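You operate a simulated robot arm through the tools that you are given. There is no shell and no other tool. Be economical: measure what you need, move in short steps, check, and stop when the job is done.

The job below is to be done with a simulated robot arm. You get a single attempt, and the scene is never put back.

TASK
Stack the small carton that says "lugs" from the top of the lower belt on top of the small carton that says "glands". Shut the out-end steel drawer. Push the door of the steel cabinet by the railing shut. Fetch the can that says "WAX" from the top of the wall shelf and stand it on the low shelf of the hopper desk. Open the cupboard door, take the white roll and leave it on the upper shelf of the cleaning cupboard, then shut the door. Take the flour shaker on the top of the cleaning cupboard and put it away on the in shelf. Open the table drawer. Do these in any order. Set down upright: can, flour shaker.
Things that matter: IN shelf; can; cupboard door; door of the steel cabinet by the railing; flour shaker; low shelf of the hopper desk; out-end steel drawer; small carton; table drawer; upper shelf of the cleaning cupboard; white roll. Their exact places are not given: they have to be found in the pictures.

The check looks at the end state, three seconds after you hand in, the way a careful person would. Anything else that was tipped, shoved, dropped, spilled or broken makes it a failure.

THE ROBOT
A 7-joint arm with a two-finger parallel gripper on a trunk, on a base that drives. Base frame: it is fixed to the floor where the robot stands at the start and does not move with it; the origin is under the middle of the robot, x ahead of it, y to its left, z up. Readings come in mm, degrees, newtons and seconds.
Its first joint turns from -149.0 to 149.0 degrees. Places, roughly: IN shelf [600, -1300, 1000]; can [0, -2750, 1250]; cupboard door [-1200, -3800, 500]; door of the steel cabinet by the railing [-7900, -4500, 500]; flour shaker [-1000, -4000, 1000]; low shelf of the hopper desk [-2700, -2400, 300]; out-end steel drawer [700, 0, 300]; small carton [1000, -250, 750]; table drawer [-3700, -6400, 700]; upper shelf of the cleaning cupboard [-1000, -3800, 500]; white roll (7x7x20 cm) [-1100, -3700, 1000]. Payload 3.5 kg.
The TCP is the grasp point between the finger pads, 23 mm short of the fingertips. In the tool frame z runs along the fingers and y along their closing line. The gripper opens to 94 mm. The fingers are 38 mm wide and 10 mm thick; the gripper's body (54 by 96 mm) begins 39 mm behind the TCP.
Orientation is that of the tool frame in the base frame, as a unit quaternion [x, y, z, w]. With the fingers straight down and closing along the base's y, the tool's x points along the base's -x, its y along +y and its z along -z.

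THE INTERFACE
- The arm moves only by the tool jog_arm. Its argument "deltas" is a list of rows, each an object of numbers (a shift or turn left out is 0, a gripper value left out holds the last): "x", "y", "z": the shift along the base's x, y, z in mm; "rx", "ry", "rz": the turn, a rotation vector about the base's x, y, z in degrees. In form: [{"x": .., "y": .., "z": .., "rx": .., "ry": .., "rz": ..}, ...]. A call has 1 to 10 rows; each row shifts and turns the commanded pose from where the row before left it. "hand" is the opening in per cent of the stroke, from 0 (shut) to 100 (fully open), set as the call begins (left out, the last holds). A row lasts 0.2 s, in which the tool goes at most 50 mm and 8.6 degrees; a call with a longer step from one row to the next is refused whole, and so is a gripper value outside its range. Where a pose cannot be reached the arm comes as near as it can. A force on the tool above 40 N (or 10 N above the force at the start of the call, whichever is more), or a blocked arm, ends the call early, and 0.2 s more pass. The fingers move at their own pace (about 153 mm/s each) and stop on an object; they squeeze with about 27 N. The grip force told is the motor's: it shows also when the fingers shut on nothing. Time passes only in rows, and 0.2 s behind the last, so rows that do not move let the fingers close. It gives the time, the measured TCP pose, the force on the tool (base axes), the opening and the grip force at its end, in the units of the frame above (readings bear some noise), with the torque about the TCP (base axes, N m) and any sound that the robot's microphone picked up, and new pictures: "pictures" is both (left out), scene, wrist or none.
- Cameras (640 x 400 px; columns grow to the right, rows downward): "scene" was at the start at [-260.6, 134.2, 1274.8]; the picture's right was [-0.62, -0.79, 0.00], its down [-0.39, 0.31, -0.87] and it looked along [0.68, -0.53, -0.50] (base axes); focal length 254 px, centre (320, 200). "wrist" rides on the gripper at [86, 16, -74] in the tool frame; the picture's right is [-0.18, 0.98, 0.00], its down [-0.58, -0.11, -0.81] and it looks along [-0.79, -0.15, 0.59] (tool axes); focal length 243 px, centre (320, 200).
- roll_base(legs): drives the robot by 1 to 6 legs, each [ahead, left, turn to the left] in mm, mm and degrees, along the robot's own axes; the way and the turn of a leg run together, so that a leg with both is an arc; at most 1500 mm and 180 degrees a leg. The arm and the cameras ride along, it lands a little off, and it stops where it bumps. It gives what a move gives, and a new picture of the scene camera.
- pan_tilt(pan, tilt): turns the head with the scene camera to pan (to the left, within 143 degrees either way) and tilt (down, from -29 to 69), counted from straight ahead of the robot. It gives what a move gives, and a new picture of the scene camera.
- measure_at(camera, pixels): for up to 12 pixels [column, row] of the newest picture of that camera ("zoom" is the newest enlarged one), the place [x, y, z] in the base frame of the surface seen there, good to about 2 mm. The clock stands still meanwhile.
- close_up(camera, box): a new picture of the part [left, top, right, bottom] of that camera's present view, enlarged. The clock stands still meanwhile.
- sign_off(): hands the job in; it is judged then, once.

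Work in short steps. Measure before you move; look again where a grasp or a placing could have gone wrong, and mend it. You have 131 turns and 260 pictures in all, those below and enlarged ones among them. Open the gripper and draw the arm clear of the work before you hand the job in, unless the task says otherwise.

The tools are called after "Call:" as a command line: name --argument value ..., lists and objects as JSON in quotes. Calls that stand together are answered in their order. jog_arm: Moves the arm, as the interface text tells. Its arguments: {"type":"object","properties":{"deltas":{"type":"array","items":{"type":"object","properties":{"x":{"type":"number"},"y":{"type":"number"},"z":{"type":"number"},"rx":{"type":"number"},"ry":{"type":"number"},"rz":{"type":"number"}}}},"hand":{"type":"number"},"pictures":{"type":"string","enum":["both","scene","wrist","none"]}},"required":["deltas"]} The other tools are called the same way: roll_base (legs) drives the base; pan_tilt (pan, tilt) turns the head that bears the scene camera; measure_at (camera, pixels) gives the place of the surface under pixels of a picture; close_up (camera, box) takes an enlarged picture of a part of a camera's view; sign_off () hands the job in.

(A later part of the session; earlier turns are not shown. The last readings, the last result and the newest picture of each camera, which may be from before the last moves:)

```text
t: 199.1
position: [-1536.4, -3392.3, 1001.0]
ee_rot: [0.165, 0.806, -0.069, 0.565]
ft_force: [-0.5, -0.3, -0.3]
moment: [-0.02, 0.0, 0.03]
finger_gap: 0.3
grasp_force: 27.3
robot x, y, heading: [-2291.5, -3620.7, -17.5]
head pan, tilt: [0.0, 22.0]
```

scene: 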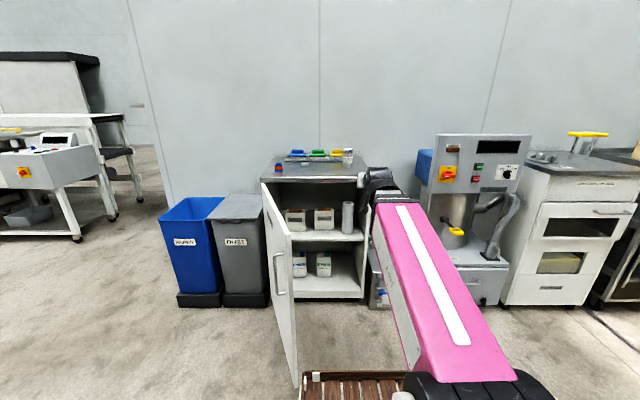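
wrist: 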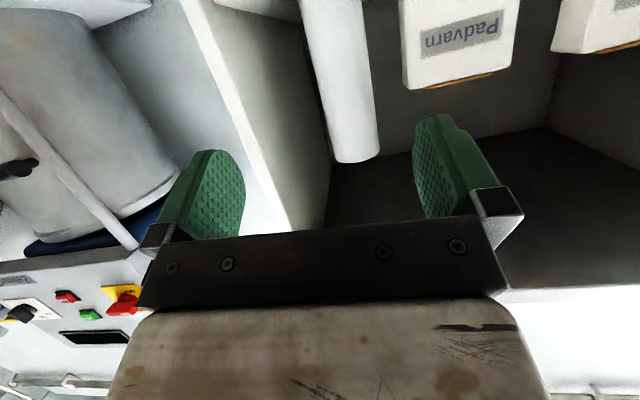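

TCP is left of the door at z 1001. Move another 90 mm left, yaw 50° towards the door, and lower to z≈660.

Call:
jog_arm --deltas '[{"x": 13.9, "y": 42.8, "rz": -4}, {"x": 13.9, "y": 42.8, "rz": -4}, {"rz": -8.4}, {"rz": -8.4}, {"rz": -8.4}, {"rz": -8.4}, {"rz": -8.4}, {"z": -45}, {"z": -45}, {"z": -45}]' --pictures "none"

Call:
jog_arm --deltas '[{"z": -45}, {"z": -45}, {"z": -45}, {"z": -45}, {"z": -25}, {}]' --pictures "both"

```text
t: 201.3
position: [-1509.6, -3307.1, 865.7]
ee_rot: [0.49, 0.661, -0.301, 0.483]
ft_force: [-0.3, -0.5, -0.4]
moment: [-0.02, 0.04, 0.0]
finger_gap: 0.0
grasp_force: 27.5
robot x, y, heading: [-2294.5, -3622.1, -17.5]
head pan, tilt: [0.0, 22.0]
```

```text
t: 202.7
position: [-1508.5, -3307.3, 661.8]
ee_rot: [0.49, 0.661, -0.301, 0.483]
ft_force: [-0.5, 0.0, 0.0]
moment: [0.02, 0.01, 0.0]
finger_gap: 0.1
grasp_force: 27.6
robot x, y, heading: [-2291.8, -3623.7, -17.7]
head pan, tilt: [0.0, 22.0]
```

scene: 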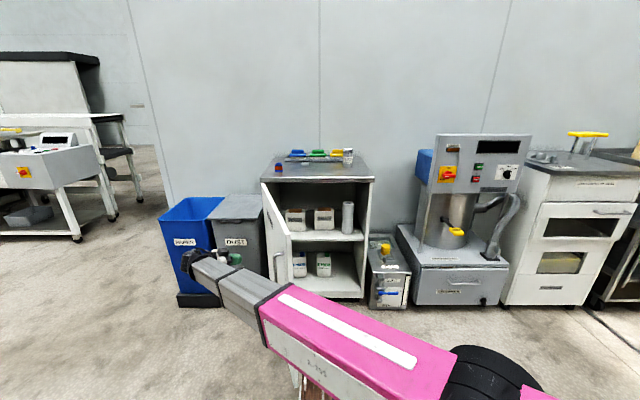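
wrist: 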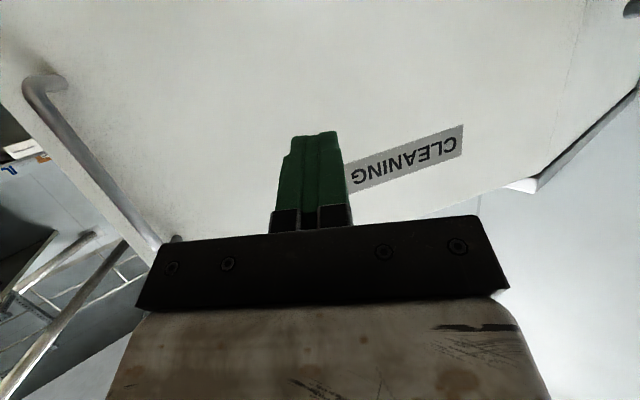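

Tips are ~150 mm from the door face. Push along the door's arc at r≈430, first part to 45°.

Call:
jog_arm --deltas '[{"x": -15.4, "y": -33.6}, {"x": -15.4, "y": -33.6}, {"x": -15.4, "y": -33.6}, {"x": -15.4, "y": -33.6}, {"x": 2, "y": -30.4, "rz": 1.7}, {"x": 2, "y": -30.4, "rz": 1.7}, {"x": 2, "y": -30.4, "rz": 1.7}, {"x": 10.4, "y": -36, "rz": 3.3}, {"x": 10.4, "y": -36, "rz": 3.3}, {"x": 10.4, "y": -36, "rz": 3.3}]' --pictures "scene"

```text
t: 204.9
position: [-1534.0, -3638.7, 659.2]
ee_rot: [0.398, 0.72, -0.235, 0.518]
ft_force: [0.3, 0.5, -0.2]
moment: [0.02, -0.01, -0.02]
finger_gap: 0.1
grasp_force: 27.3
robot x, y, heading: [-2295.6, -3624.8, -17.7]
head pan, tilt: [0.0, 22.0]
```

scene: 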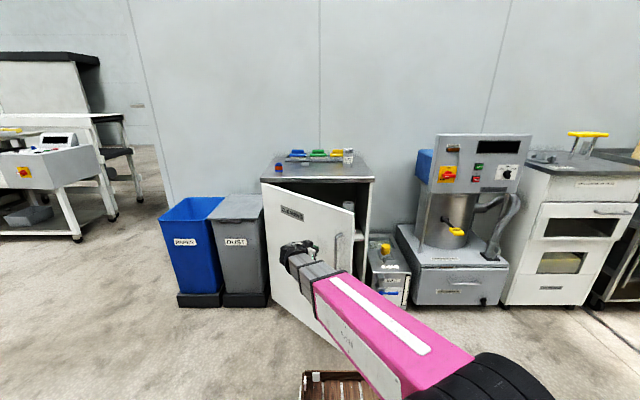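

Door swings shut smoothly (now about 40°). Continue to closing.

Call:
jog_arm --deltas '[{"x": 19.7, "y": -32, "rz": 3.3}, {"x": 19.7, "y": -32, "rz": 3.3}, {"x": 19.7, "y": -32, "rz": 3.3}, {"x": 27.3, "y": -26, "rz": 4.3}, {"x": 27.3, "y": -26, "rz": 4.3}, {"x": 27.3, "y": -26, "rz": 4.3}, {"x": 32.6, "y": -18.3, "rz": 4}, {"x": 32.6, "y": -18.3, "rz": 4}, {"x": 25, "y": -12, "rz": 4}, {}]' --pictures "scene"

```text
t: 207.1
position: [-1302.7, -3861.3, 661.9]
ee_rot: [0.166, 0.806, -0.069, 0.564]
ft_force: [-0.3, 0.1, 0.0]
moment: [0.01, -0.01, 0.0]
finger_gap: 0.1
grasp_force: 26.4
robot x, y, heading: [-2296.3, -3629.1, -17.8]
head pan, tilt: [0.0, 22.0]
```

scene: 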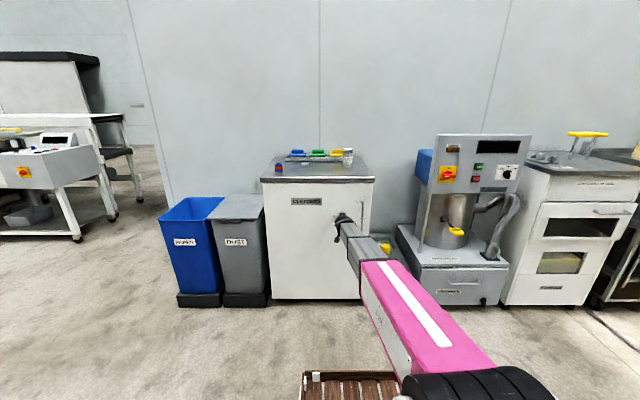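

Almost shut; push on in 8 mm steps until it stops.

Call:
jog_arm --deltas '[{"x": 7.6, "y": -2.5}, {"x": 7.6, "y": -2.5}, {"x": 7.6, "y": -2.5}, {"x": 7.6, "y": -2.5}, {"x": 7.6, "y": -2.5}, {}]' --pictures "none"

Call:
jog_arm --deltas '[{"x": -38, "y": 12.4}, {"x": -38, "y": 12.4}, {"x": -38, "y": 12.4}, {}]' --pictures "scene"

Call:
close_up --camera "scene" --box '[240, 130, 420, 310]'

```text
t: 207.6
position: [-1297.9, -3862.7, 661.5]
ee_rot: [0.167, 0.806, -0.069, 0.563]
ft_force: [-5.4, 1.7, 2.0]
moment: [0.0, -0.07, 0.02]
finger_gap: 0.0
grasp_force: 26.8
robot x, y, heading: [-2294.4, -3624.2, -17.5]
head pan, tilt: [0.0, 22.0]
stopped in row 2: the force on the tool passed its limit at 49 N (the readings are from after the stop); the commanded pose is now the measured one
```

```text
t: 208.6
position: [-1412.8, -3827.5, 661.7]
ee_rot: [0.167, 0.807, -0.069, 0.563]
ft_force: [-0.7, -0.5, 0.2]
moment: [-0.02, 0.07, 0.01]
finger_gap: 0.0
grasp_force: 26.6
robot x, y, heading: [-2296.0, -3623.4, -17.9]
head pan, tilt: [0.0, 22.0]
```

scene: 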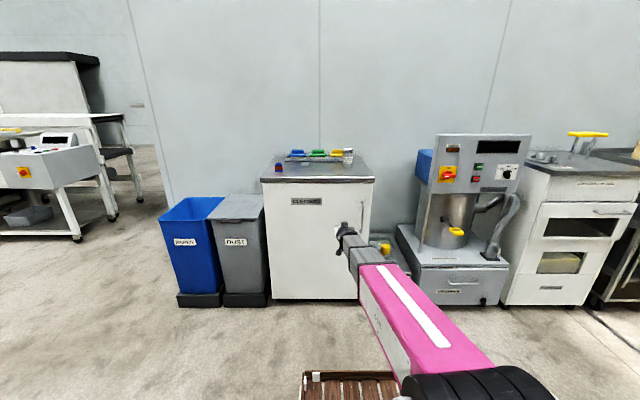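

```text
2.22 times, centred on (330, 220) of scene
```

zoom: 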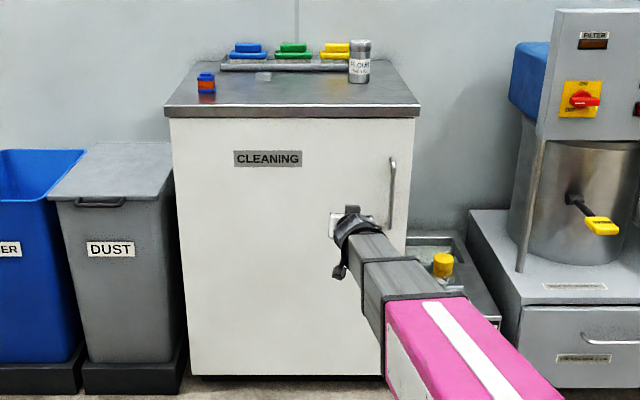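

Door is flush. Now the flour shaker at zoom (360,62): measure it and the brush tray beside it.

Call:
measure_at --camera "zoom" --pixels '[[351, 65], [360, 65], [369, 65], [360, 43], [360, 80], [340, 55], [344, 67], [335, 46], [380, 70], [305, 68]]'

Call:
close_up --camera "scene" --box '[310, 135, 390, 185]'

```text
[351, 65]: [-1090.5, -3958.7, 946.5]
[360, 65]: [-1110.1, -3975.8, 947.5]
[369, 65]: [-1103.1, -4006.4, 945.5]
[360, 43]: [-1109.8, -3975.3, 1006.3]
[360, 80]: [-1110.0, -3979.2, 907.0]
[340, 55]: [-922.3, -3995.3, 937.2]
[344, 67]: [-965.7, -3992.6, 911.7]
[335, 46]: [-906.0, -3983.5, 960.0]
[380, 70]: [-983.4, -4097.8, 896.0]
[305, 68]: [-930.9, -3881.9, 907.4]
```

```text
8.00 times, centred on (350, 160) of scene
```

zoom: 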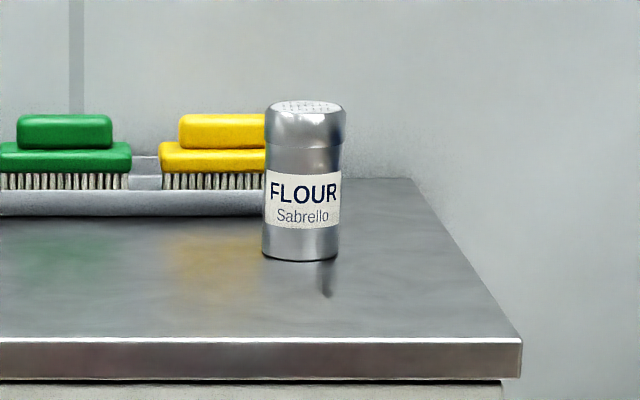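

Shaker centre d≈201, s≈-4126, z 898-1010; brush tray starts at d 315. Raise the arm to z≈1080 with 30° pitch and drive ahead 330 mm.

Call:
jog_arm --deltas '[{"z": 45, "rx": 1.55, "ry": 4.75}, {"z": 45, "rx": 1.55, "ry": 4.75}, {"z": 45}, {"z": 45}, {"z": 45}, {"z": 45}, {"z": 45}, {"z": 45}, {"z": 45}, {"z": 15}]' --hand 100 --pictures "none"

Call:
roll_base --legs '[[240, 0, 0]]'

Call:
jog_arm --deltas '[{}]' --pictures "wrist"

```text
t: 210.8
position: [-1414.1, -3827.9, 1082.1]
ee_rot: [0.175, 0.852, -0.061, 0.49]
ft_force: [-0.2, 0.0, 0.9]
moment: [0.0, 0.02, -0.02]
finger_gap: 94.1
grasp_force: 0.0
robot x, y, heading: [-2293.1, -3624.7, -17.8]
head pan, tilt: [0.0, 22.0]
```

```text
t: 212.6
position: [-1188.2, -3898.6, 1082.5]
ee_rot: [0.175, 0.852, -0.061, 0.49]
ft_force: [0.7, 0.6, 0.7]
moment: [0.02, -0.03, 0.0]
finger_gap: 93.9
grasp_force: 0.1
robot x, y, heading: [-2068.8, -3696.5, -17.5]
head pan, tilt: [0.0, 22.0]
```

scene: 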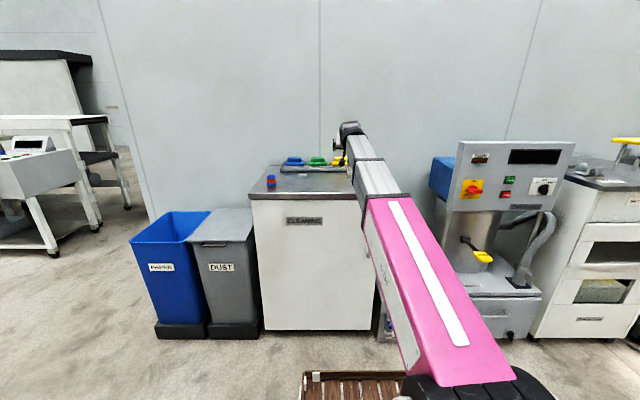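

```text
t: 212.9
position: [-1185.7, -3898.3, 1081.6]
ee_rot: [0.175, 0.852, -0.06, 0.49]
ft_force: [-0.6, -0.4, 0.3]
moment: [0.0, 0.04, 0.01]
finger_gap: 94.1
grasp_force: 0.1
robot x, y, heading: [-2068.1, -3693.3, -17.5]
head pan, tilt: [0.0, 22.0]
```

wrist: 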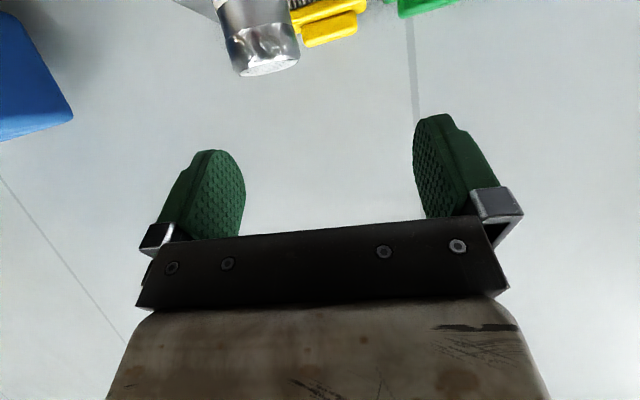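

Shift right 52 mm and back 17 mm, lower to z≈975, then look.

Call:
jog_arm --deltas '[{"x": -16, "y": -22}, {"x": -16, "y": -22}, {"z": -36}, {"z": -36}, {"z": -35}, {}]' --pictures "wrist"

```text
t: 214.3
position: [-1217.2, -3943.3, 976.8]
ee_rot: [0.175, 0.851, -0.061, 0.49]
ft_force: [0.1, 0.0, 0.9]
moment: [-0.03, -0.03, 0.01]
finger_gap: 94.1
grasp_force: 0.1
robot x, y, heading: [-2072.1, -3693.1, -17.7]
head pan, tilt: [0.0, 22.0]
```

wrist: 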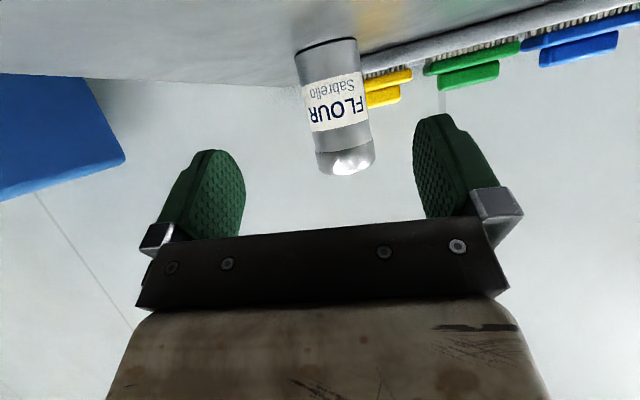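

Shaker is centred. Advance 133 mm and close, then lift.

Call:
jog_arm --deltas '[{"x": 31.7, "y": -10.4}, {"x": 31.7, "y": -10.4}, {"x": 31.7, "y": -10.4}, {"x": 31.5, "y": -10.3}, {}]' --pictures "wrist"

Call:
jog_arm --deltas '[{}, {}, {}]' --hand 0 --pictures "none"

Call:
jog_arm --deltas '[{"z": 10}, {"z": 30}, {"z": 40}, {}]' --pictures "both"

```text
t: 215.6
position: [-1090.9, -3984.2, 975.1]
ee_rot: [0.175, 0.852, -0.061, 0.49]
ft_force: [0.3, 0.3, 0.7]
moment: [0.01, -0.03, 0.0]
finger_gap: 94.0
grasp_force: 0.1
robot x, y, heading: [-2066.6, -3698.3, -17.6]
head pan, tilt: [0.0, 22.0]
```

wrist: 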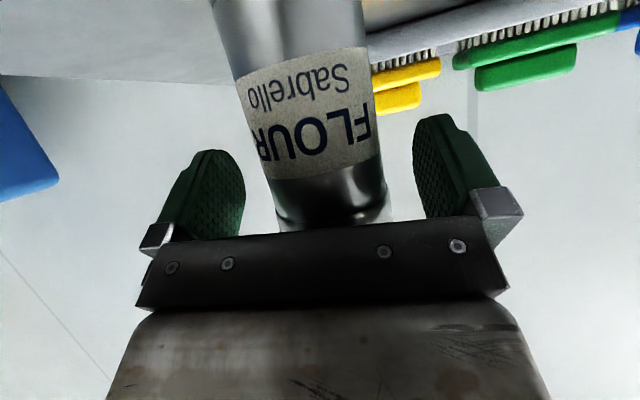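

```text
t: 216.3
position: [-1090.3, -3984.3, 975.9]
ee_rot: [0.174, 0.852, -0.06, 0.491]
ft_force: [0.0, 0.0, 4.0]
moment: [-0.2, -0.07, 0.04]
finger_gap: 57.4
grasp_force: 26.9
robot x, y, heading: [-2064.2, -3694.6, -17.6]
head pan, tilt: [0.0, 22.0]
```

```text
t: 217.3
position: [-1092.3, -3984.9, 1055.9]
ee_rot: [0.176, 0.851, -0.062, 0.49]
ft_force: [0.2, -0.2, -1.3]
moment: [-0.02, 0.02, 0.03]
finger_gap: 57.5
grasp_force: 27.2
robot x, y, heading: [-2068.7, -3696.3, -17.6]
head pan, tilt: [0.0, 22.0]
```

scene: 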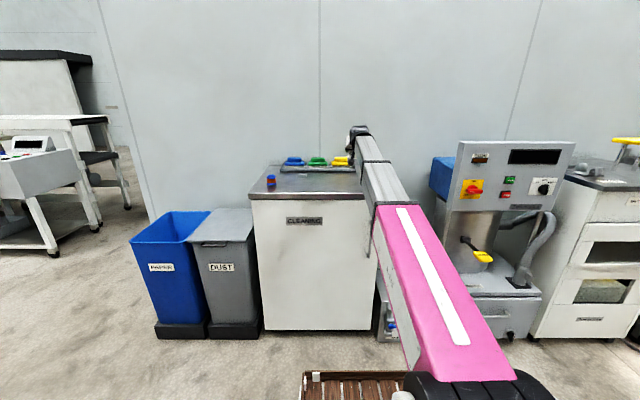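
wrist: 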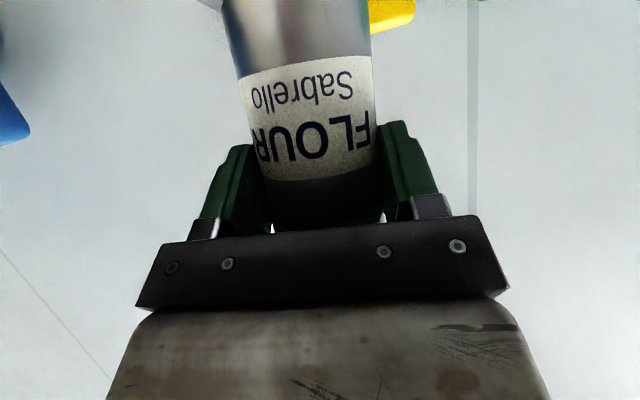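

Shaker held upright (57 mm, TCP 78 mm above its base). Retract, then strafe left along d≈-825 to the IN end.

Call:
jog_arm --deltas '[{"x": -42, "y": 13.7}, {"x": -42, "y": 13.7}, {"x": -42, "y": 13.7}, {"x": -42, "y": 13.7}, {"x": -42, "y": 13.7}, {"x": -42, "y": 13.7}, {"x": -42, "y": 13.7}, {"x": -42, "y": 13.7}, {}]' --pictures "none"

Call:
roll_base --legs '[[0, 1450, 0], [0, 1390, 0], [400, 0, 0]]'

```text
t: 219.3
position: [-1428.0, -3873.7, 1056.3]
ee_rot: [0.175, 0.851, -0.062, 0.49]
ft_force: [-0.2, 0.1, -2.0]
moment: [-0.03, 0.02, -0.02]
finger_gap: 57.3
grasp_force: 27.2
robot x, y, heading: [-2067.3, -3692.9, -17.8]
head pan, tilt: [0.0, 22.0]
```

```text
t: 235.2
position: [-186.1, -1284.1, 1055.2]
ee_rot: [0.173, 0.852, -0.059, 0.49]
ft_force: [-0.2, 0.4, -1.8]
moment: [0.02, 0.02, 0.04]
finger_gap: 57.5
grasp_force: 27.3
robot x, y, heading: [-828.7, -1112.0, -17.2]
head pan, tilt: [0.0, 22.0]
```

scene: 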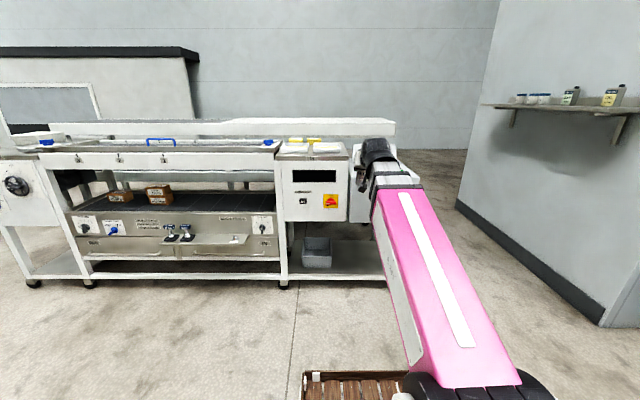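

Now near the IN end. Raise the shaker 60 mm, drive ahead 280 mm, and look at the IN top.

Call:
jog_arm --deltas '[{"z": 30}, {"z": 30}, {}]' --pictures "none"

Call:
roll_base --legs '[[280, 0, -0.6]]'

Call:
close_up --camera "scene" --box '[220, 100, 440, 240]'

Call:
jog_arm --deltas '[{}]' --pictures "wrist"

```text
t: 236.0
position: [-186.1, -1284.6, 1116.0]
ee_rot: [0.172, 0.852, -0.06, 0.49]
ft_force: [0.3, -0.5, -2.4]
moment: [0.03, 0.0, -0.03]
finger_gap: 57.6
grasp_force: 26.6
robot x, y, heading: [-828.5, -1110.0, -17.1]
head pan, tilt: [0.0, 22.0]
```

```text
t: 238.0
position: [83.3, -1380.2, 1116.2]
ee_rot: [0.18, 0.85, -0.065, 0.49]
ft_force: [0.2, 0.5, -1.3]
moment: [0.03, 0.02, 0.01]
finger_gap: 57.6
grasp_force: 26.4
robot x, y, heading: [-559.4, -1192.2, -18.3]
head pan, tilt: [0.0, 22.0]
```

scene: 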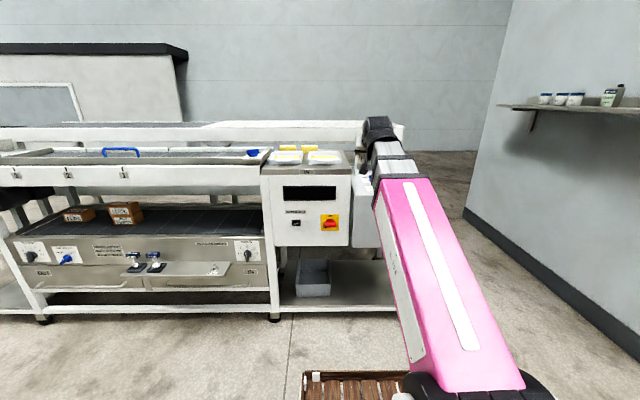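

```text
2.86 times, centred on (330, 170) of scene
```

zoom: 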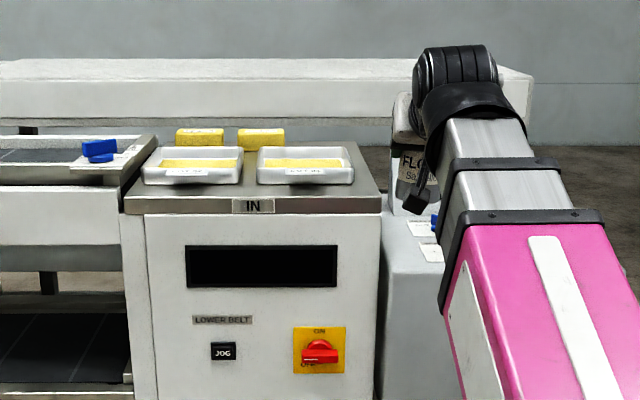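

```text
t: 238.4
position: [81.4, -1381.2, 1116.2]
ee_rot: [0.179, 0.851, -0.064, 0.49]
ft_force: [-0.2, -0.4, -1.8]
moment: [0.03, 0.02, 0.0]
finger_gap: 57.3
grasp_force: 26.8
robot x, y, heading: [-557.9, -1196.6, -18.4]
head pan, tilt: [0.0, 22.0]
```

wrist: 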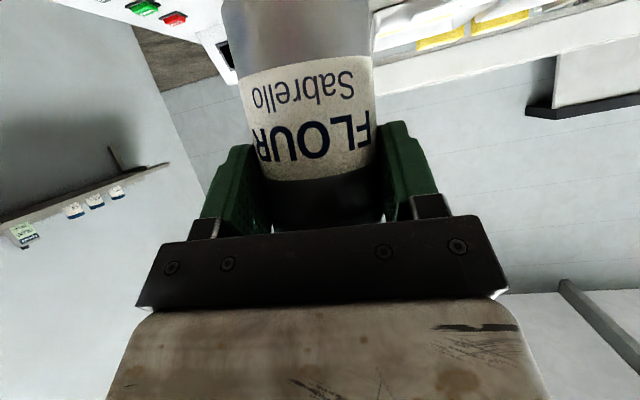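

Measure the IN top: edges, tray corners, and free spots.

Call:
measure_at --camera "zoom" --pixels '[[250, 192], [250, 198], [370, 195], [365, 165], [355, 178], [352, 150], [300, 183], [318, 140], [285, 130], [345, 143], [260, 182], [140, 195]]'

Call:
close_up --camera "scene" --box '[255, 140, 365, 180]'

```text
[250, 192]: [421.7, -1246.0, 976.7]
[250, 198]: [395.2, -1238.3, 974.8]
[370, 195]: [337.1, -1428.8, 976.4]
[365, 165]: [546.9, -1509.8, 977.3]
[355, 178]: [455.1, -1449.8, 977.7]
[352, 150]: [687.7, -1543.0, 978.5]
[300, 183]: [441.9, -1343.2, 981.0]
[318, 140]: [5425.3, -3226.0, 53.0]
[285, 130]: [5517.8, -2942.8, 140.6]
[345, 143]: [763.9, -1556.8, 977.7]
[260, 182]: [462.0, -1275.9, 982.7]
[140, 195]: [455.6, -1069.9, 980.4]
```

```text
5.82 times, centred on (310, 160) of scene
```

zoom: 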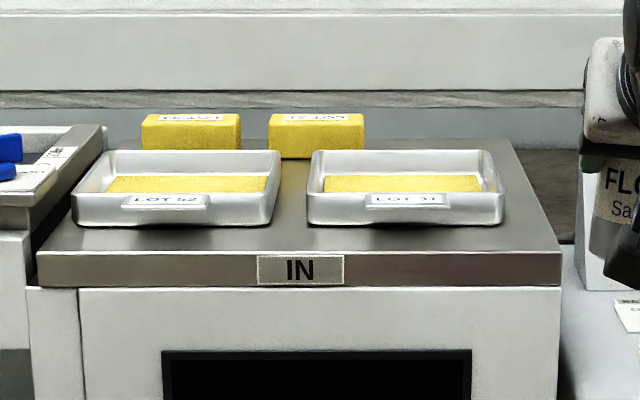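

Front strip of the IN top is d 757–833 (trays behind), the gap between trays at s≈-1054. I'll stand the shaker at d≈795, s≈-1054. Move the base 232 mm left and 120 mm ahead.

Call:
roll_base --legs '[[0, 232, 0.4], [120, 0, 0]]'

Call:
pan_tilt --pan 0 --tilt 30

```text
t: 240.9
position: [266.4, -1194.7, 1115.1]
ee_rot: [0.177, 0.851, -0.062, 0.49]
ft_force: [-0.5, -0.1, -1.9]
moment: [0.01, 0.03, 0.01]
finger_gap: 57.5
grasp_force: 26.8
robot x, y, heading: [-373.8, -1011.1, -17.9]
head pan, tilt: [0.0, 22.0]
```

scene: 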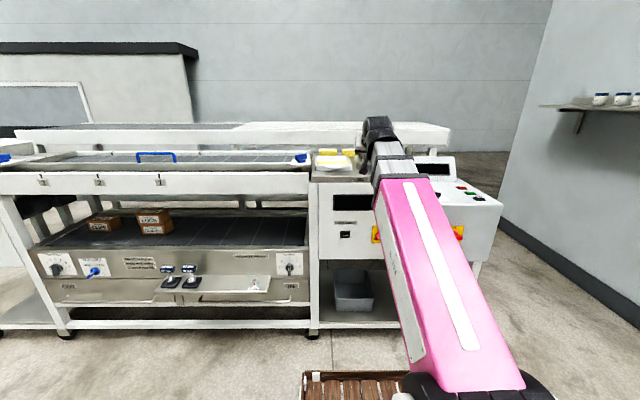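

```text
t: 241.6
position: [267.4, -1193.9, 1115.9]
ee_rot: [0.177, 0.851, -0.062, 0.49]
ft_force: [-0.1, -0.3, -1.3]
moment: [0.01, 0.07, 0.03]
finger_gap: 57.5
grasp_force: 26.8
robot x, y, heading: [-371.2, -1014.8, -18.2]
head pan, tilt: [0.0, 30.0]
```

scene: 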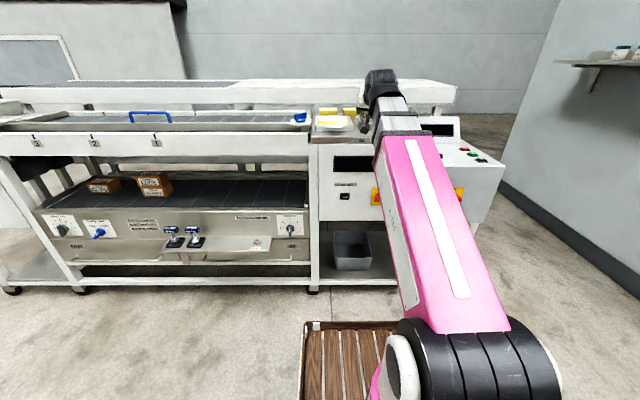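

Advance 160 mm with the shaker's base ~30 mm above the top, then check from both cameras.

Call:
jog_arm --deltas '[{"x": 38, "y": -12.4}, {"x": 38, "y": -12.4}, {"x": 38, "y": -12.4}, {"x": 36, "y": -11.7}, {"z": -30}, {}]' --pictures "wrist"

Call:
close_up --camera "scene" --box '[290, 70, 430, 170]'

```text
t: 243.0
position: [417.0, -1243.6, 1084.9]
ee_rot: [0.177, 0.851, -0.062, 0.49]
ft_force: [0.1, -1.1, -1.9]
moment: [0.01, 0.01, -0.03]
finger_gap: 57.7
grasp_force: 27.2
robot x, y, heading: [-371.4, -1011.2, -17.8]
head pan, tilt: [0.0, 30.0]
```

wrist: 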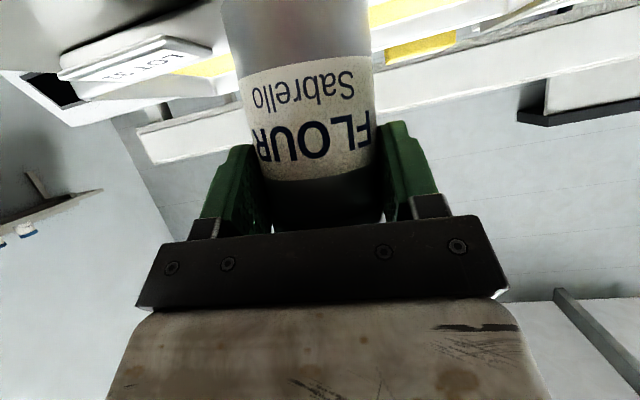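

```text
4.00 times, centred on (360, 120) of scene
```

zoom: 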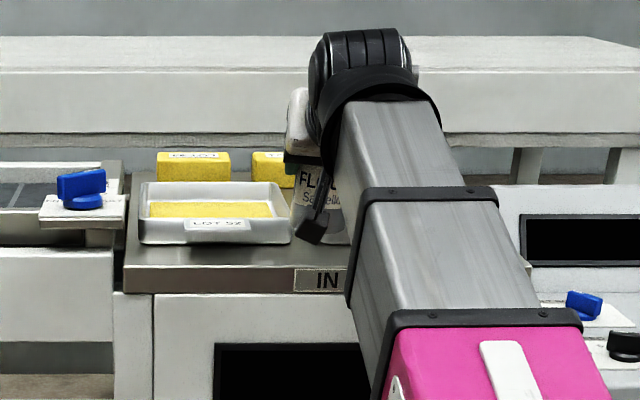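

Measure the shaker's surface and tray LOT 31 label/edge relative to the strip.

Call:
measure_at --camera "zoom" --pixels '[[318, 182], [340, 215], [300, 200], [288, 235], [250, 240], [310, 262]]'

Call:
measure_at --camera "wrist" --pixels '[[300, 120], [300, 60], [245, 60], [365, 60], [140, 65], [205, 45], [200, 70]]'

```text
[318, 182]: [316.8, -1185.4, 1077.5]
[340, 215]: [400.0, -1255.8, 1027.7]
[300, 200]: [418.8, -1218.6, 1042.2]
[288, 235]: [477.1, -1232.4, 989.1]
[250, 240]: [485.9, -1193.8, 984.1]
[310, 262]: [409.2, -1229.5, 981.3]
```

```text
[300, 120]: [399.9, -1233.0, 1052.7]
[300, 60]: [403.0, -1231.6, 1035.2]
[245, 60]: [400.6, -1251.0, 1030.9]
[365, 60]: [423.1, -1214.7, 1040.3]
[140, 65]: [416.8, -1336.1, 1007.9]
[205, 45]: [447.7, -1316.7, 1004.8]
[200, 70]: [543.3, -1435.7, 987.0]
```

Shaker centre is at d≈790; shift +5 mm and lower ~29 mm gently.

Call:
jog_arm --deltas '[{"x": 4.8, "y": -1.5}, {"z": -12}, {"z": -8}, {"z": -4}, {"z": -2}, {"z": -2}, {}]' --pictures "none"

Call:
jog_arm --deltas '[{"z": -1.5}, {"z": -1}, {}]' --pictures "none"

```text
t: 244.6
position: [422.2, -1244.8, 1058.8]
ee_rot: [0.177, 0.851, -0.062, 0.49]
ft_force: [0.3, 0.1, -0.9]
moment: [-0.02, 0.03, 0.01]
finger_gap: 57.4
grasp_force: 27.0
robot x, y, heading: [-369.6, -1009.6, -17.8]
head pan, tilt: [0.0, 30.0]
```

```text
t: 245.4
position: [422.4, -1245.2, 1057.6]
ee_rot: [0.177, 0.851, -0.062, 0.49]
ft_force: [-0.3, 0.1, 1.4]
moment: [-0.03, 0.03, 0.03]
finger_gap: 57.4
grasp_force: 27.0
robot x, y, heading: [-375.5, -1012.0, -17.8]
head pan, tilt: [0.0, 30.0]
```

Contact beginning; one more millimetre.

Call:
jog_arm --deltas '[{"z": -1}, {}]' --pictures "none"

Call:
jog_arm --deltas '[{}, {}, {"x": -7.8, "y": 2.5, "z": 5}, {"x": -15, "y": 5, "z": 10}, {"x": -33, "y": 10.7, "z": 20}, {"x": -38, "y": 12.4, "z": 10}, {"x": -42, "y": 13.7}, {"x": -42, "y": 13.7}, {}]' --hand 100 --pictures "wrist"

Call:
close_up --camera "scene" --box '[290, 70, 430, 170]'

```text
t: 246.0
position: [422.8, -1245.4, 1055.0]
ee_rot: [0.177, 0.851, -0.063, 0.491]
ft_force: [-3.0, 3.2, 15.8]
moment: [-0.19, 0.28, -0.07]
finger_gap: 57.3
grasp_force: 27.3
robot x, y, heading: [-371.5, -1014.2, -18.2]
head pan, tilt: [0.0, 30.0]
```

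```text
t: 248.0
position: [245.0, -1185.9, 1100.6]
ee_rot: [0.177, 0.851, -0.062, 0.49]
ft_force: [-0.1, 0.1, 0.6]
moment: [0.0, 0.02, -0.04]
finger_gap: 94.0
grasp_force: 0.2
robot x, y, heading: [-371.3, -1013.6, -17.8]
head pan, tilt: [0.0, 30.0]
```

wrist: 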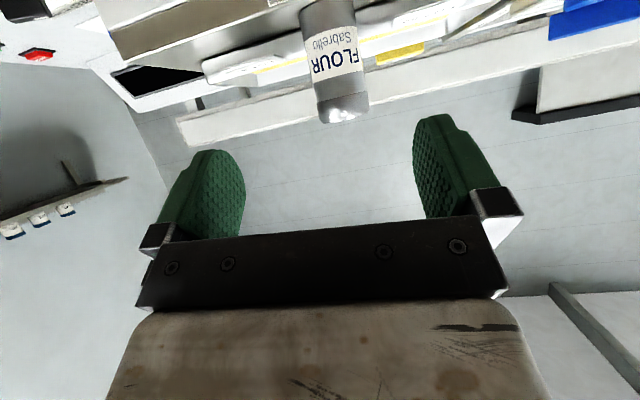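

```text
4.00 times, centred on (360, 120) of scene
```

zoom: 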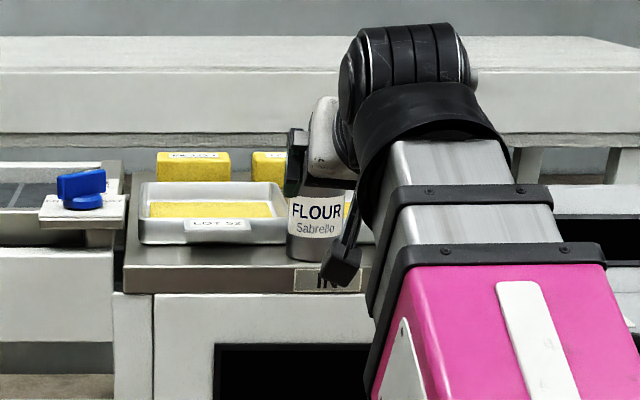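

The flour shaker stands on the IN shelf. Next the table drawer: back up, turn to heading -108° and drive down the corridor.

Call:
roll_base --legs '[[-850, 0, 0], [0, 0, -90], [1500, 0, 0], [1500, 0, 0], [1000, 0, 0]]'

Call:
pan_tilt --pan -10 --tilt 15

```text
t: 275.0
position: [-2625.5, -5125.1, 1101.4]
ee_rot: [0.734, 0.467, -0.394, 0.297]
ft_force: [-0.3, 0.1, -0.7]
moment: [-0.03, -0.02, 0.01]
finger_gap: 93.9
grasp_force: 0.1
robot x, y, heading: [-2434.1, -4511.2, -109.5]
head pan, tilt: [0.0, 30.0]
```

scene: 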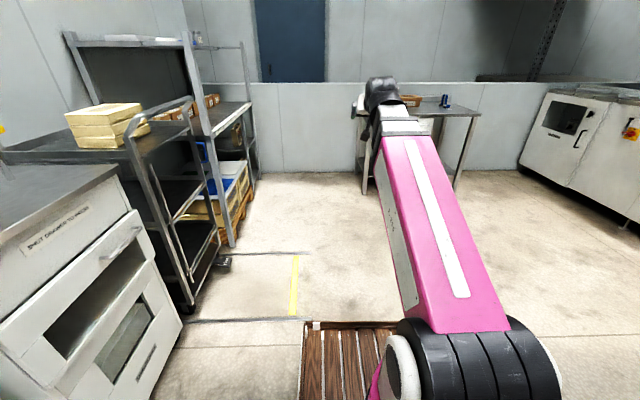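

```text
t: 275.8
position: [-2626.5, -5124.4, 1100.2]
ee_rot: [0.734, 0.467, -0.394, 0.296]
ft_force: [0.1, 0.3, 0.9]
moment: [0.0, 0.01, 0.03]
finger_gap: 94.1
grasp_force: 0.1
robot x, y, heading: [-2436.5, -4509.2, -109.6]
head pan, tilt: [-10.0, 15.0]
```

scene: 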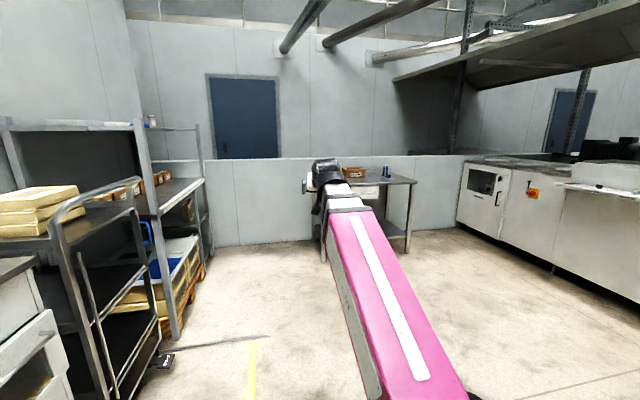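

The bench is straight ahead behind the arm; measure its visible parts.

Call:
measure_at --camera "scene" --pixels '[[413, 190], [407, 250], [390, 180], [370, 195], [365, 180], [323, 240], [385, 172], [350, 172], [400, 230]]'

Call:
close_up --camera "scene" --box '[280, 140, 440, 270]'

```text
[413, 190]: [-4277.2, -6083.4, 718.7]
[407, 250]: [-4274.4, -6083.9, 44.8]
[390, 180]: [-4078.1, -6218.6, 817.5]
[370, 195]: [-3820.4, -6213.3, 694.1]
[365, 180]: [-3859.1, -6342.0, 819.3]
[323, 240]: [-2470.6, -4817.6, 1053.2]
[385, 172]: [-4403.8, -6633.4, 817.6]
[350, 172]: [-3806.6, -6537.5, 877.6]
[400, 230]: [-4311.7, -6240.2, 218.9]
```

```text
3.08 times, centred on (360, 205) of scene
```

zoom: 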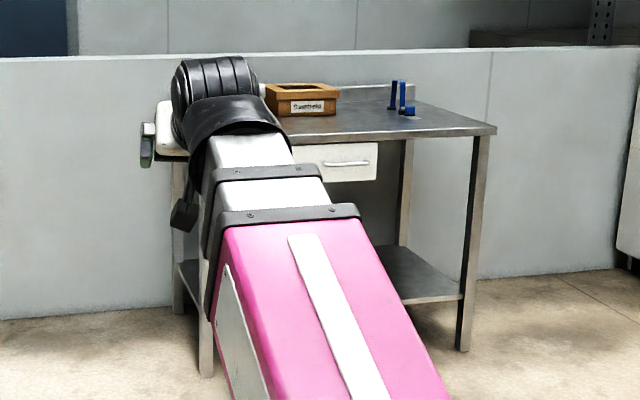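

Bench front is at s≈-7090, the drawer about d≈-1700, z≈690. Strafe right 750 and go ahead 950, then look closely.

Call:
roll_base --legs '[[0, -750, 1.6], [950, 0, 0]]'

Call:
jog_arm --deltas '[{"x": 40, "y": -13}, {"x": 40, "y": -13}, {"x": 40, "y": -13}, {"x": 40, "y": -13}, {"x": 40, "y": -13}, {"z": -40}, {"z": -40}, {}]' --pictures "both"

```text
t: 284.4
position: [-3587.5, -5809.0, 1100.0]
ee_rot: [0.724, 0.482, -0.388, 0.305]
ft_force: [0.0, 0.7, 0.0]
moment: [0.01, 0.01, 0.01]
finger_gap: 94.0
grasp_force: 0.1
robot x, y, heading: [-3422.3, -5190.6, -107.5]
head pan, tilt: [-10.0, 15.0]
```

scene: 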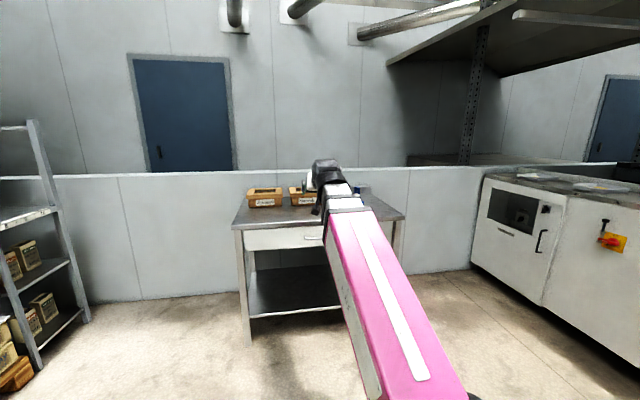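

```text
t: 286.2
position: [-3387.5, -5872.6, 1021.1]
ee_rot: [0.724, 0.482, -0.388, 0.305]
ft_force: [0.3, 0.2, 0.8]
moment: [0.03, -0.02, 0.0]
finger_gap: 94.2
grasp_force: 0.0
robot x, y, heading: [-3422.7, -5187.8, -107.0]
head pan, tilt: [-10.0, 15.0]
```

scene: 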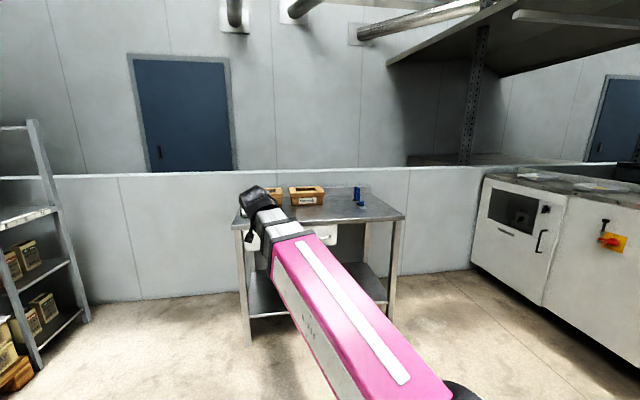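
wrist: 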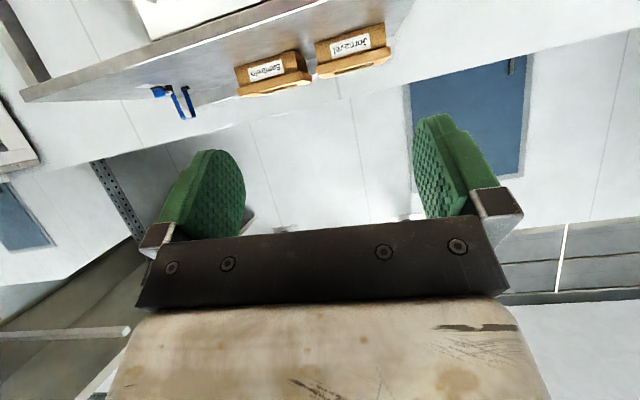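

I pitch the tool up to ~11°, roll it 90° (to grip the horizontal handle from above and below) and lower it to drawer height.

Call:
jog_arm --deltas '[{"rx": -6.3, "ry": 2.06, "z": -35}, {"rx": -6.3, "ry": 2.06, "z": -35}, {"rx": -6.3, "ry": 2.06, "z": -35}, {"rx": -2.5, "ry": -7.65, "rz": -1.56, "z": -35}, {"rx": -2.5, "ry": -7.65, "rz": -1.56, "z": -35}, {"rx": -2.5, "ry": -7.65, "rz": -1.56, "z": -35}, {"rx": -2.5, "ry": -7.65, "rz": -1.56, "z": -35}, {"rx": -2.5, "ry": -7.65, "rz": -1.56, "z": -35}, {"rx": -2.5, "ry": -7.65, "rz": -1.56, "z": -35}, {"rx": -2.5, "ry": -7.65, "rz": -1.56}]' --pictures "none"

Call:
jog_arm --deltas '[{"rx": -2.5, "ry": -7.65, "rz": -1.56}, {"rx": -2.5, "ry": -7.65, "rz": -1.56}, {"rx": -2.5, "ry": -7.65, "rz": -1.56}, {"rx": -2.5, "ry": -7.65, "rz": -1.56}, {}]' --pictures "both"

```text
t: 288.4
position: [-3388.3, -5872.4, 707.5]
ee_rot: [0.769, 0.066, -0.25, 0.585]
ft_force: [0.1, 0.4, -0.5]
moment: [0.0, 0.03, 0.01]
finger_gap: 93.8
grasp_force: 0.1
robot x, y, heading: [-3424.8, -5190.2, -107.1]
head pan, tilt: [-10.0, 15.0]
```

```text
t: 289.6
position: [-3397.7, -5894.0, 800.0]
ee_rot: [0.77, -0.148, -0.073, 0.617]
ft_force: [-0.6, 0.6, 0.7]
moment: [-0.01, -0.01, 0.01]
finger_gap: 94.0
grasp_force: 0.2
out of reach, approached as far as the arm can: row 1, 2, 3, 4
robot x, y, heading: [-3426.2, -5185.3, -106.9]
head pan, tilt: [-10.0, 15.0]
```

scene: 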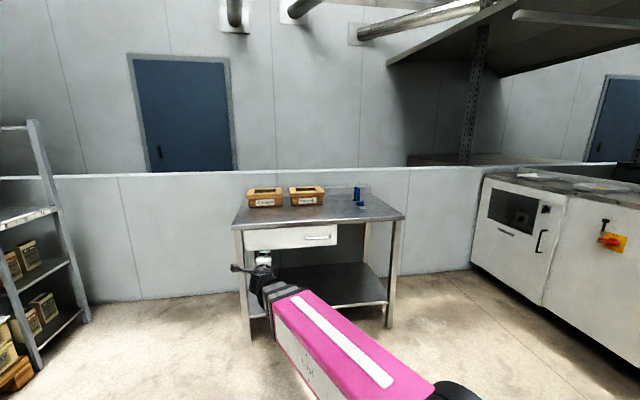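
wrist: 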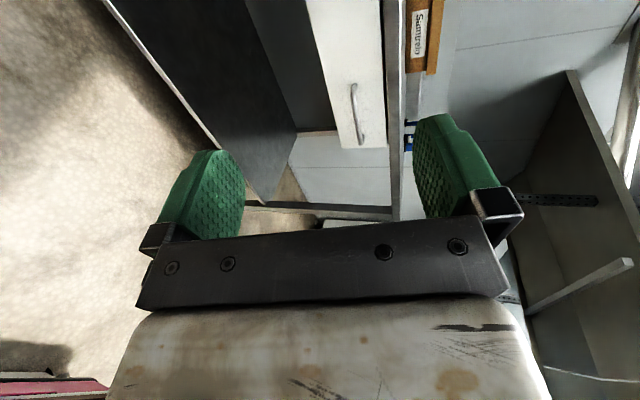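

Orientation is good (fingers closing nearly vertically). The handle is at scene (318,237); measure handle and drawer.

Call:
close_up --camera "scene" --box '[225, 180, 415, 300]'

Call:
measure_at --camera "wrist" --pixels '[[354, 90], [356, 105], [359, 125], [362, 142], [335, 60], [375, 60], [345, 110]]'

Call:
measure_at --camera "scene" --pixels '[[306, 238], [318, 237], [330, 237], [250, 240], [335, 230], [290, 245], [236, 230], [400, 218]]'

```text
3.33 times, centred on (320, 240) of scene
```

zoom: 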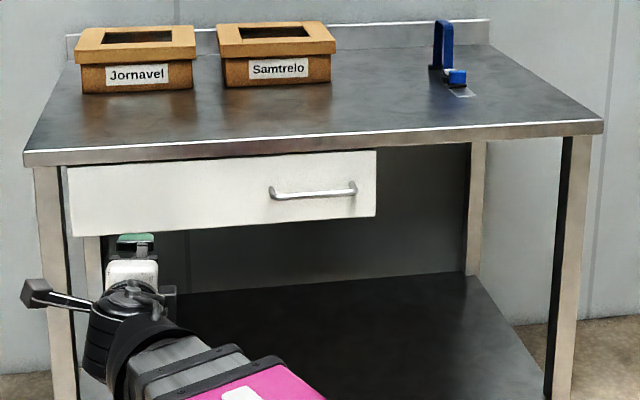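

```text
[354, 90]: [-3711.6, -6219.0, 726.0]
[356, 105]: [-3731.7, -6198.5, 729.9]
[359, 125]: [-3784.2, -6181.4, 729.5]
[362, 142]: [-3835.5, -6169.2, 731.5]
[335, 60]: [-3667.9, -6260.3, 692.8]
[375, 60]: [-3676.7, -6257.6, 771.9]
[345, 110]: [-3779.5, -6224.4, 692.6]
```

```text
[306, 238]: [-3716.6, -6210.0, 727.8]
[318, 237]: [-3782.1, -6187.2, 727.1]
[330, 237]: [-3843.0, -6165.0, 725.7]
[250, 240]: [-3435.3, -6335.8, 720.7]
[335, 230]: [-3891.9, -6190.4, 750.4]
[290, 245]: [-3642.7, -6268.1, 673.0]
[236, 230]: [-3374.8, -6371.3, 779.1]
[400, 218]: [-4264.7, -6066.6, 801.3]
```

Handle centre (-3780,-6187,728), drawer face 35 mm behind. Drive ahead 150 mm, then shift the tool 273 mm right and down to z 728.

Call:
roll_base --legs '[[150, 0, 0]]'

Call:
jog_arm --deltas '[{"x": -43.3, "y": 14.1, "z": -12}, {"x": -43.3, "y": 14.1, "z": -12}, {"x": -43.3, "y": 14.1, "z": -12}, {"x": -43.3, "y": 14.1, "z": -12}, {"x": -43.3, "y": 14.1, "z": -12}, {"x": -43.3, "y": 14.1, "z": -12}, {}]' --pictures "wrist"

```text
t: 291.0
position: [-3442.5, -6037.0, 801.2]
ee_rot: [0.769, -0.148, -0.074, 0.618]
ft_force: [0.1, 0.4, -0.1]
moment: [0.02, 0.0, -0.01]
finger_gap: 94.0
grasp_force: 0.0
robot x, y, heading: [-3468.2, -5333.2, -107.1]
head pan, tilt: [-10.0, 15.0]
```

scene: 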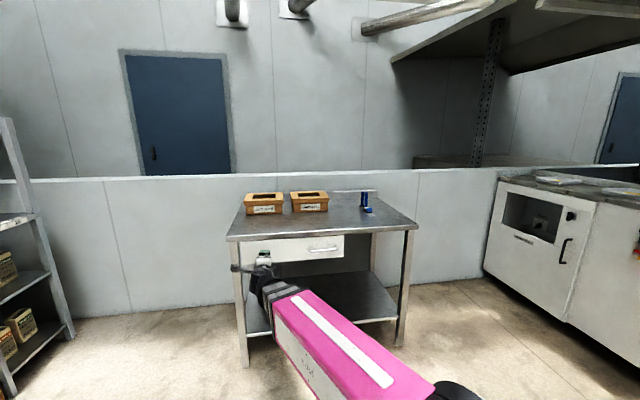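

```text
t: 292.6
position: [-3699.7, -5952.8, 730.4]
ee_rot: [0.769, -0.148, -0.073, 0.617]
ft_force: [0.6, 0.1, 0.3]
moment: [0.01, -0.01, -0.01]
finger_gap: 93.9
grasp_force: 0.0
robot x, y, heading: [-3469.6, -5331.6, -107.2]
head pan, tilt: [-10.0, 15.0]
```

wrist: 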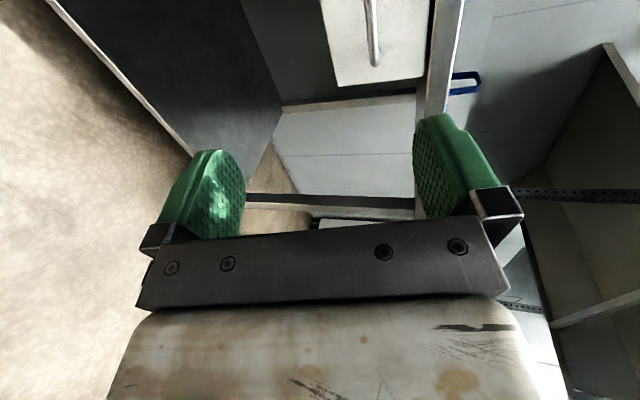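

Lined up with the handle. Approach 248 mm with the fingers half open and close on the bar.

Call:
jog_arm --deltas '[{"x": -12.8, "y": -39.3}, {"x": -12.8, "y": -39.3}, {"x": -12.8, "y": -39.3}, {"x": -12.8, "y": -39.3, "z": -1}, {"x": -12.8, "y": -39.3, "z": -1}, {"x": -12.8, "y": -39.3}, {}]' --hand 65 --pictures "wrist"

```text
t: 294.2
position: [-3772.1, -6188.0, 701.8]
ee_rot: [0.765, -0.148, -0.076, 0.622]
ft_force: [-0.4, -0.1, 1.2]
moment: [0.04, 0.02, 0.03]
finger_gap: 61.5
grasp_force: 0.8
out of reach, approached as far as the arm can: row 3, 4, 5, 6
robot x, y, heading: [-3468.2, -5333.7, -107.4]
head pan, tilt: [-10.0, 15.0]
```

wrist: 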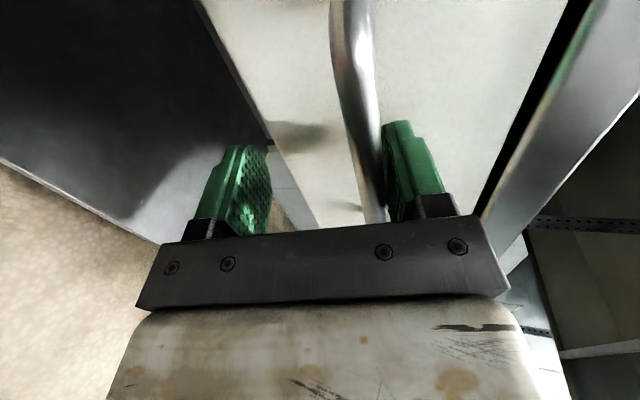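

The bar sits between the fingers near the upper one since the arm sagged to z 702. Try raising 22 mm, then close.

Call:
jog_arm --deltas '[{"z": 11}, {"z": 11}, {}]' --pictures "none"

Call:
jog_arm --deltas '[{}, {}, {}]' --hand 0 --pictures "wrist"

```text
t: 295.0
position: [-3768.4, -6183.7, 706.7]
ee_rot: [0.764, -0.148, -0.076, 0.623]
ft_force: [-0.6, -0.3, 0.6]
moment: [-0.03, 0.03, -0.03]
finger_gap: 61.4
grasp_force: 0.1
out of reach, approached as far as the arm can: row 1, 2
robot x, y, heading: [-3470.1, -5332.4, -107.0]
head pan, tilt: [-10.0, 15.0]
```

```text
t: 295.3
position: [-3768.9, -6182.2, 714.7]
ee_rot: [0.762, -0.144, -0.077, 0.626]
ft_force: [-3.1, 1.3, 55.7]
moment: [-0.02, 1.2, -0.5]
finger_gap: 35.4
grasp_force: 27.9
robot x, y, heading: [-3468.8, -5331.3, -107.1]
head pan, tilt: [-10.0, 15.0]
stopped in row 1: the force on the tool passed its limit at 52 N (the readings are from after the stop); the commanded pose is now the measured one
```

wrist: 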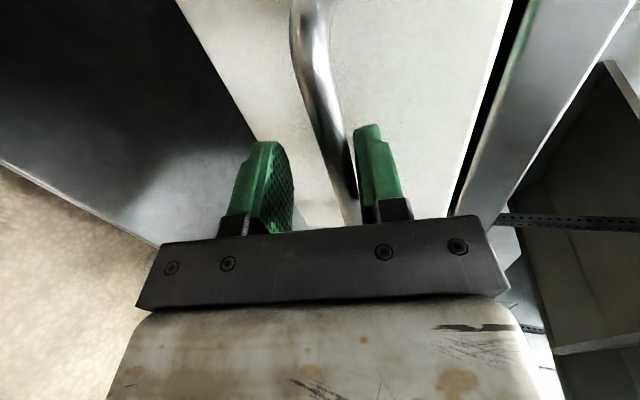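

The upper finger bears on the bar; keep closing while easing the tool up.

Call:
jog_arm --deltas '[{"z": 5}, {"z": 5}, {}, {}]' --hand 0 --pictures "none"

Call:
jog_arm --deltas '[{}, {}, {}]' --hand 0 --pictures "wrist"

```text
t: 296.3
position: [-3767.3, -6182.0, 720.3]
ee_rot: [0.76, -0.146, -0.08, 0.629]
ft_force: [-15.1, 4.5, 55.2]
moment: [0.04, 0.94, -0.13]
finger_gap: 23.4
grasp_force: 27.3
robot x, y, heading: [-3466.5, -5333.9, -107.1]
head pan, tilt: [-10.0, 15.0]
```

```text
t: 297.1
position: [-3767.5, -6182.1, 719.6]
ee_rot: [0.76, -0.146, -0.079, 0.628]
ft_force: [-15.9, 5.0, 53.0]
moment: [0.07, 0.96, -0.1]
finger_gap: 23.3
grasp_force: 27.1
robot x, y, heading: [-3469.9, -5332.7, -107.0]
head pan, tilt: [-10.0, 15.0]
```

wrist: 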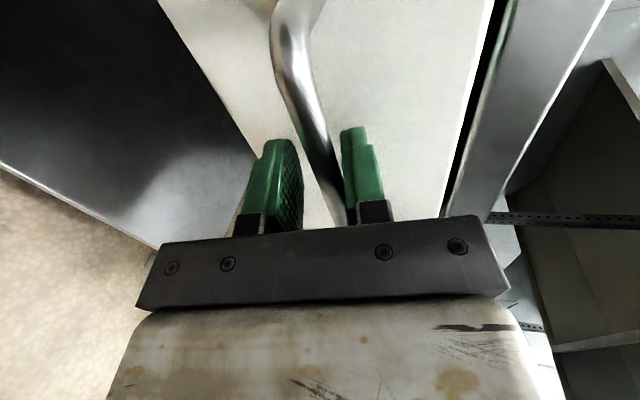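

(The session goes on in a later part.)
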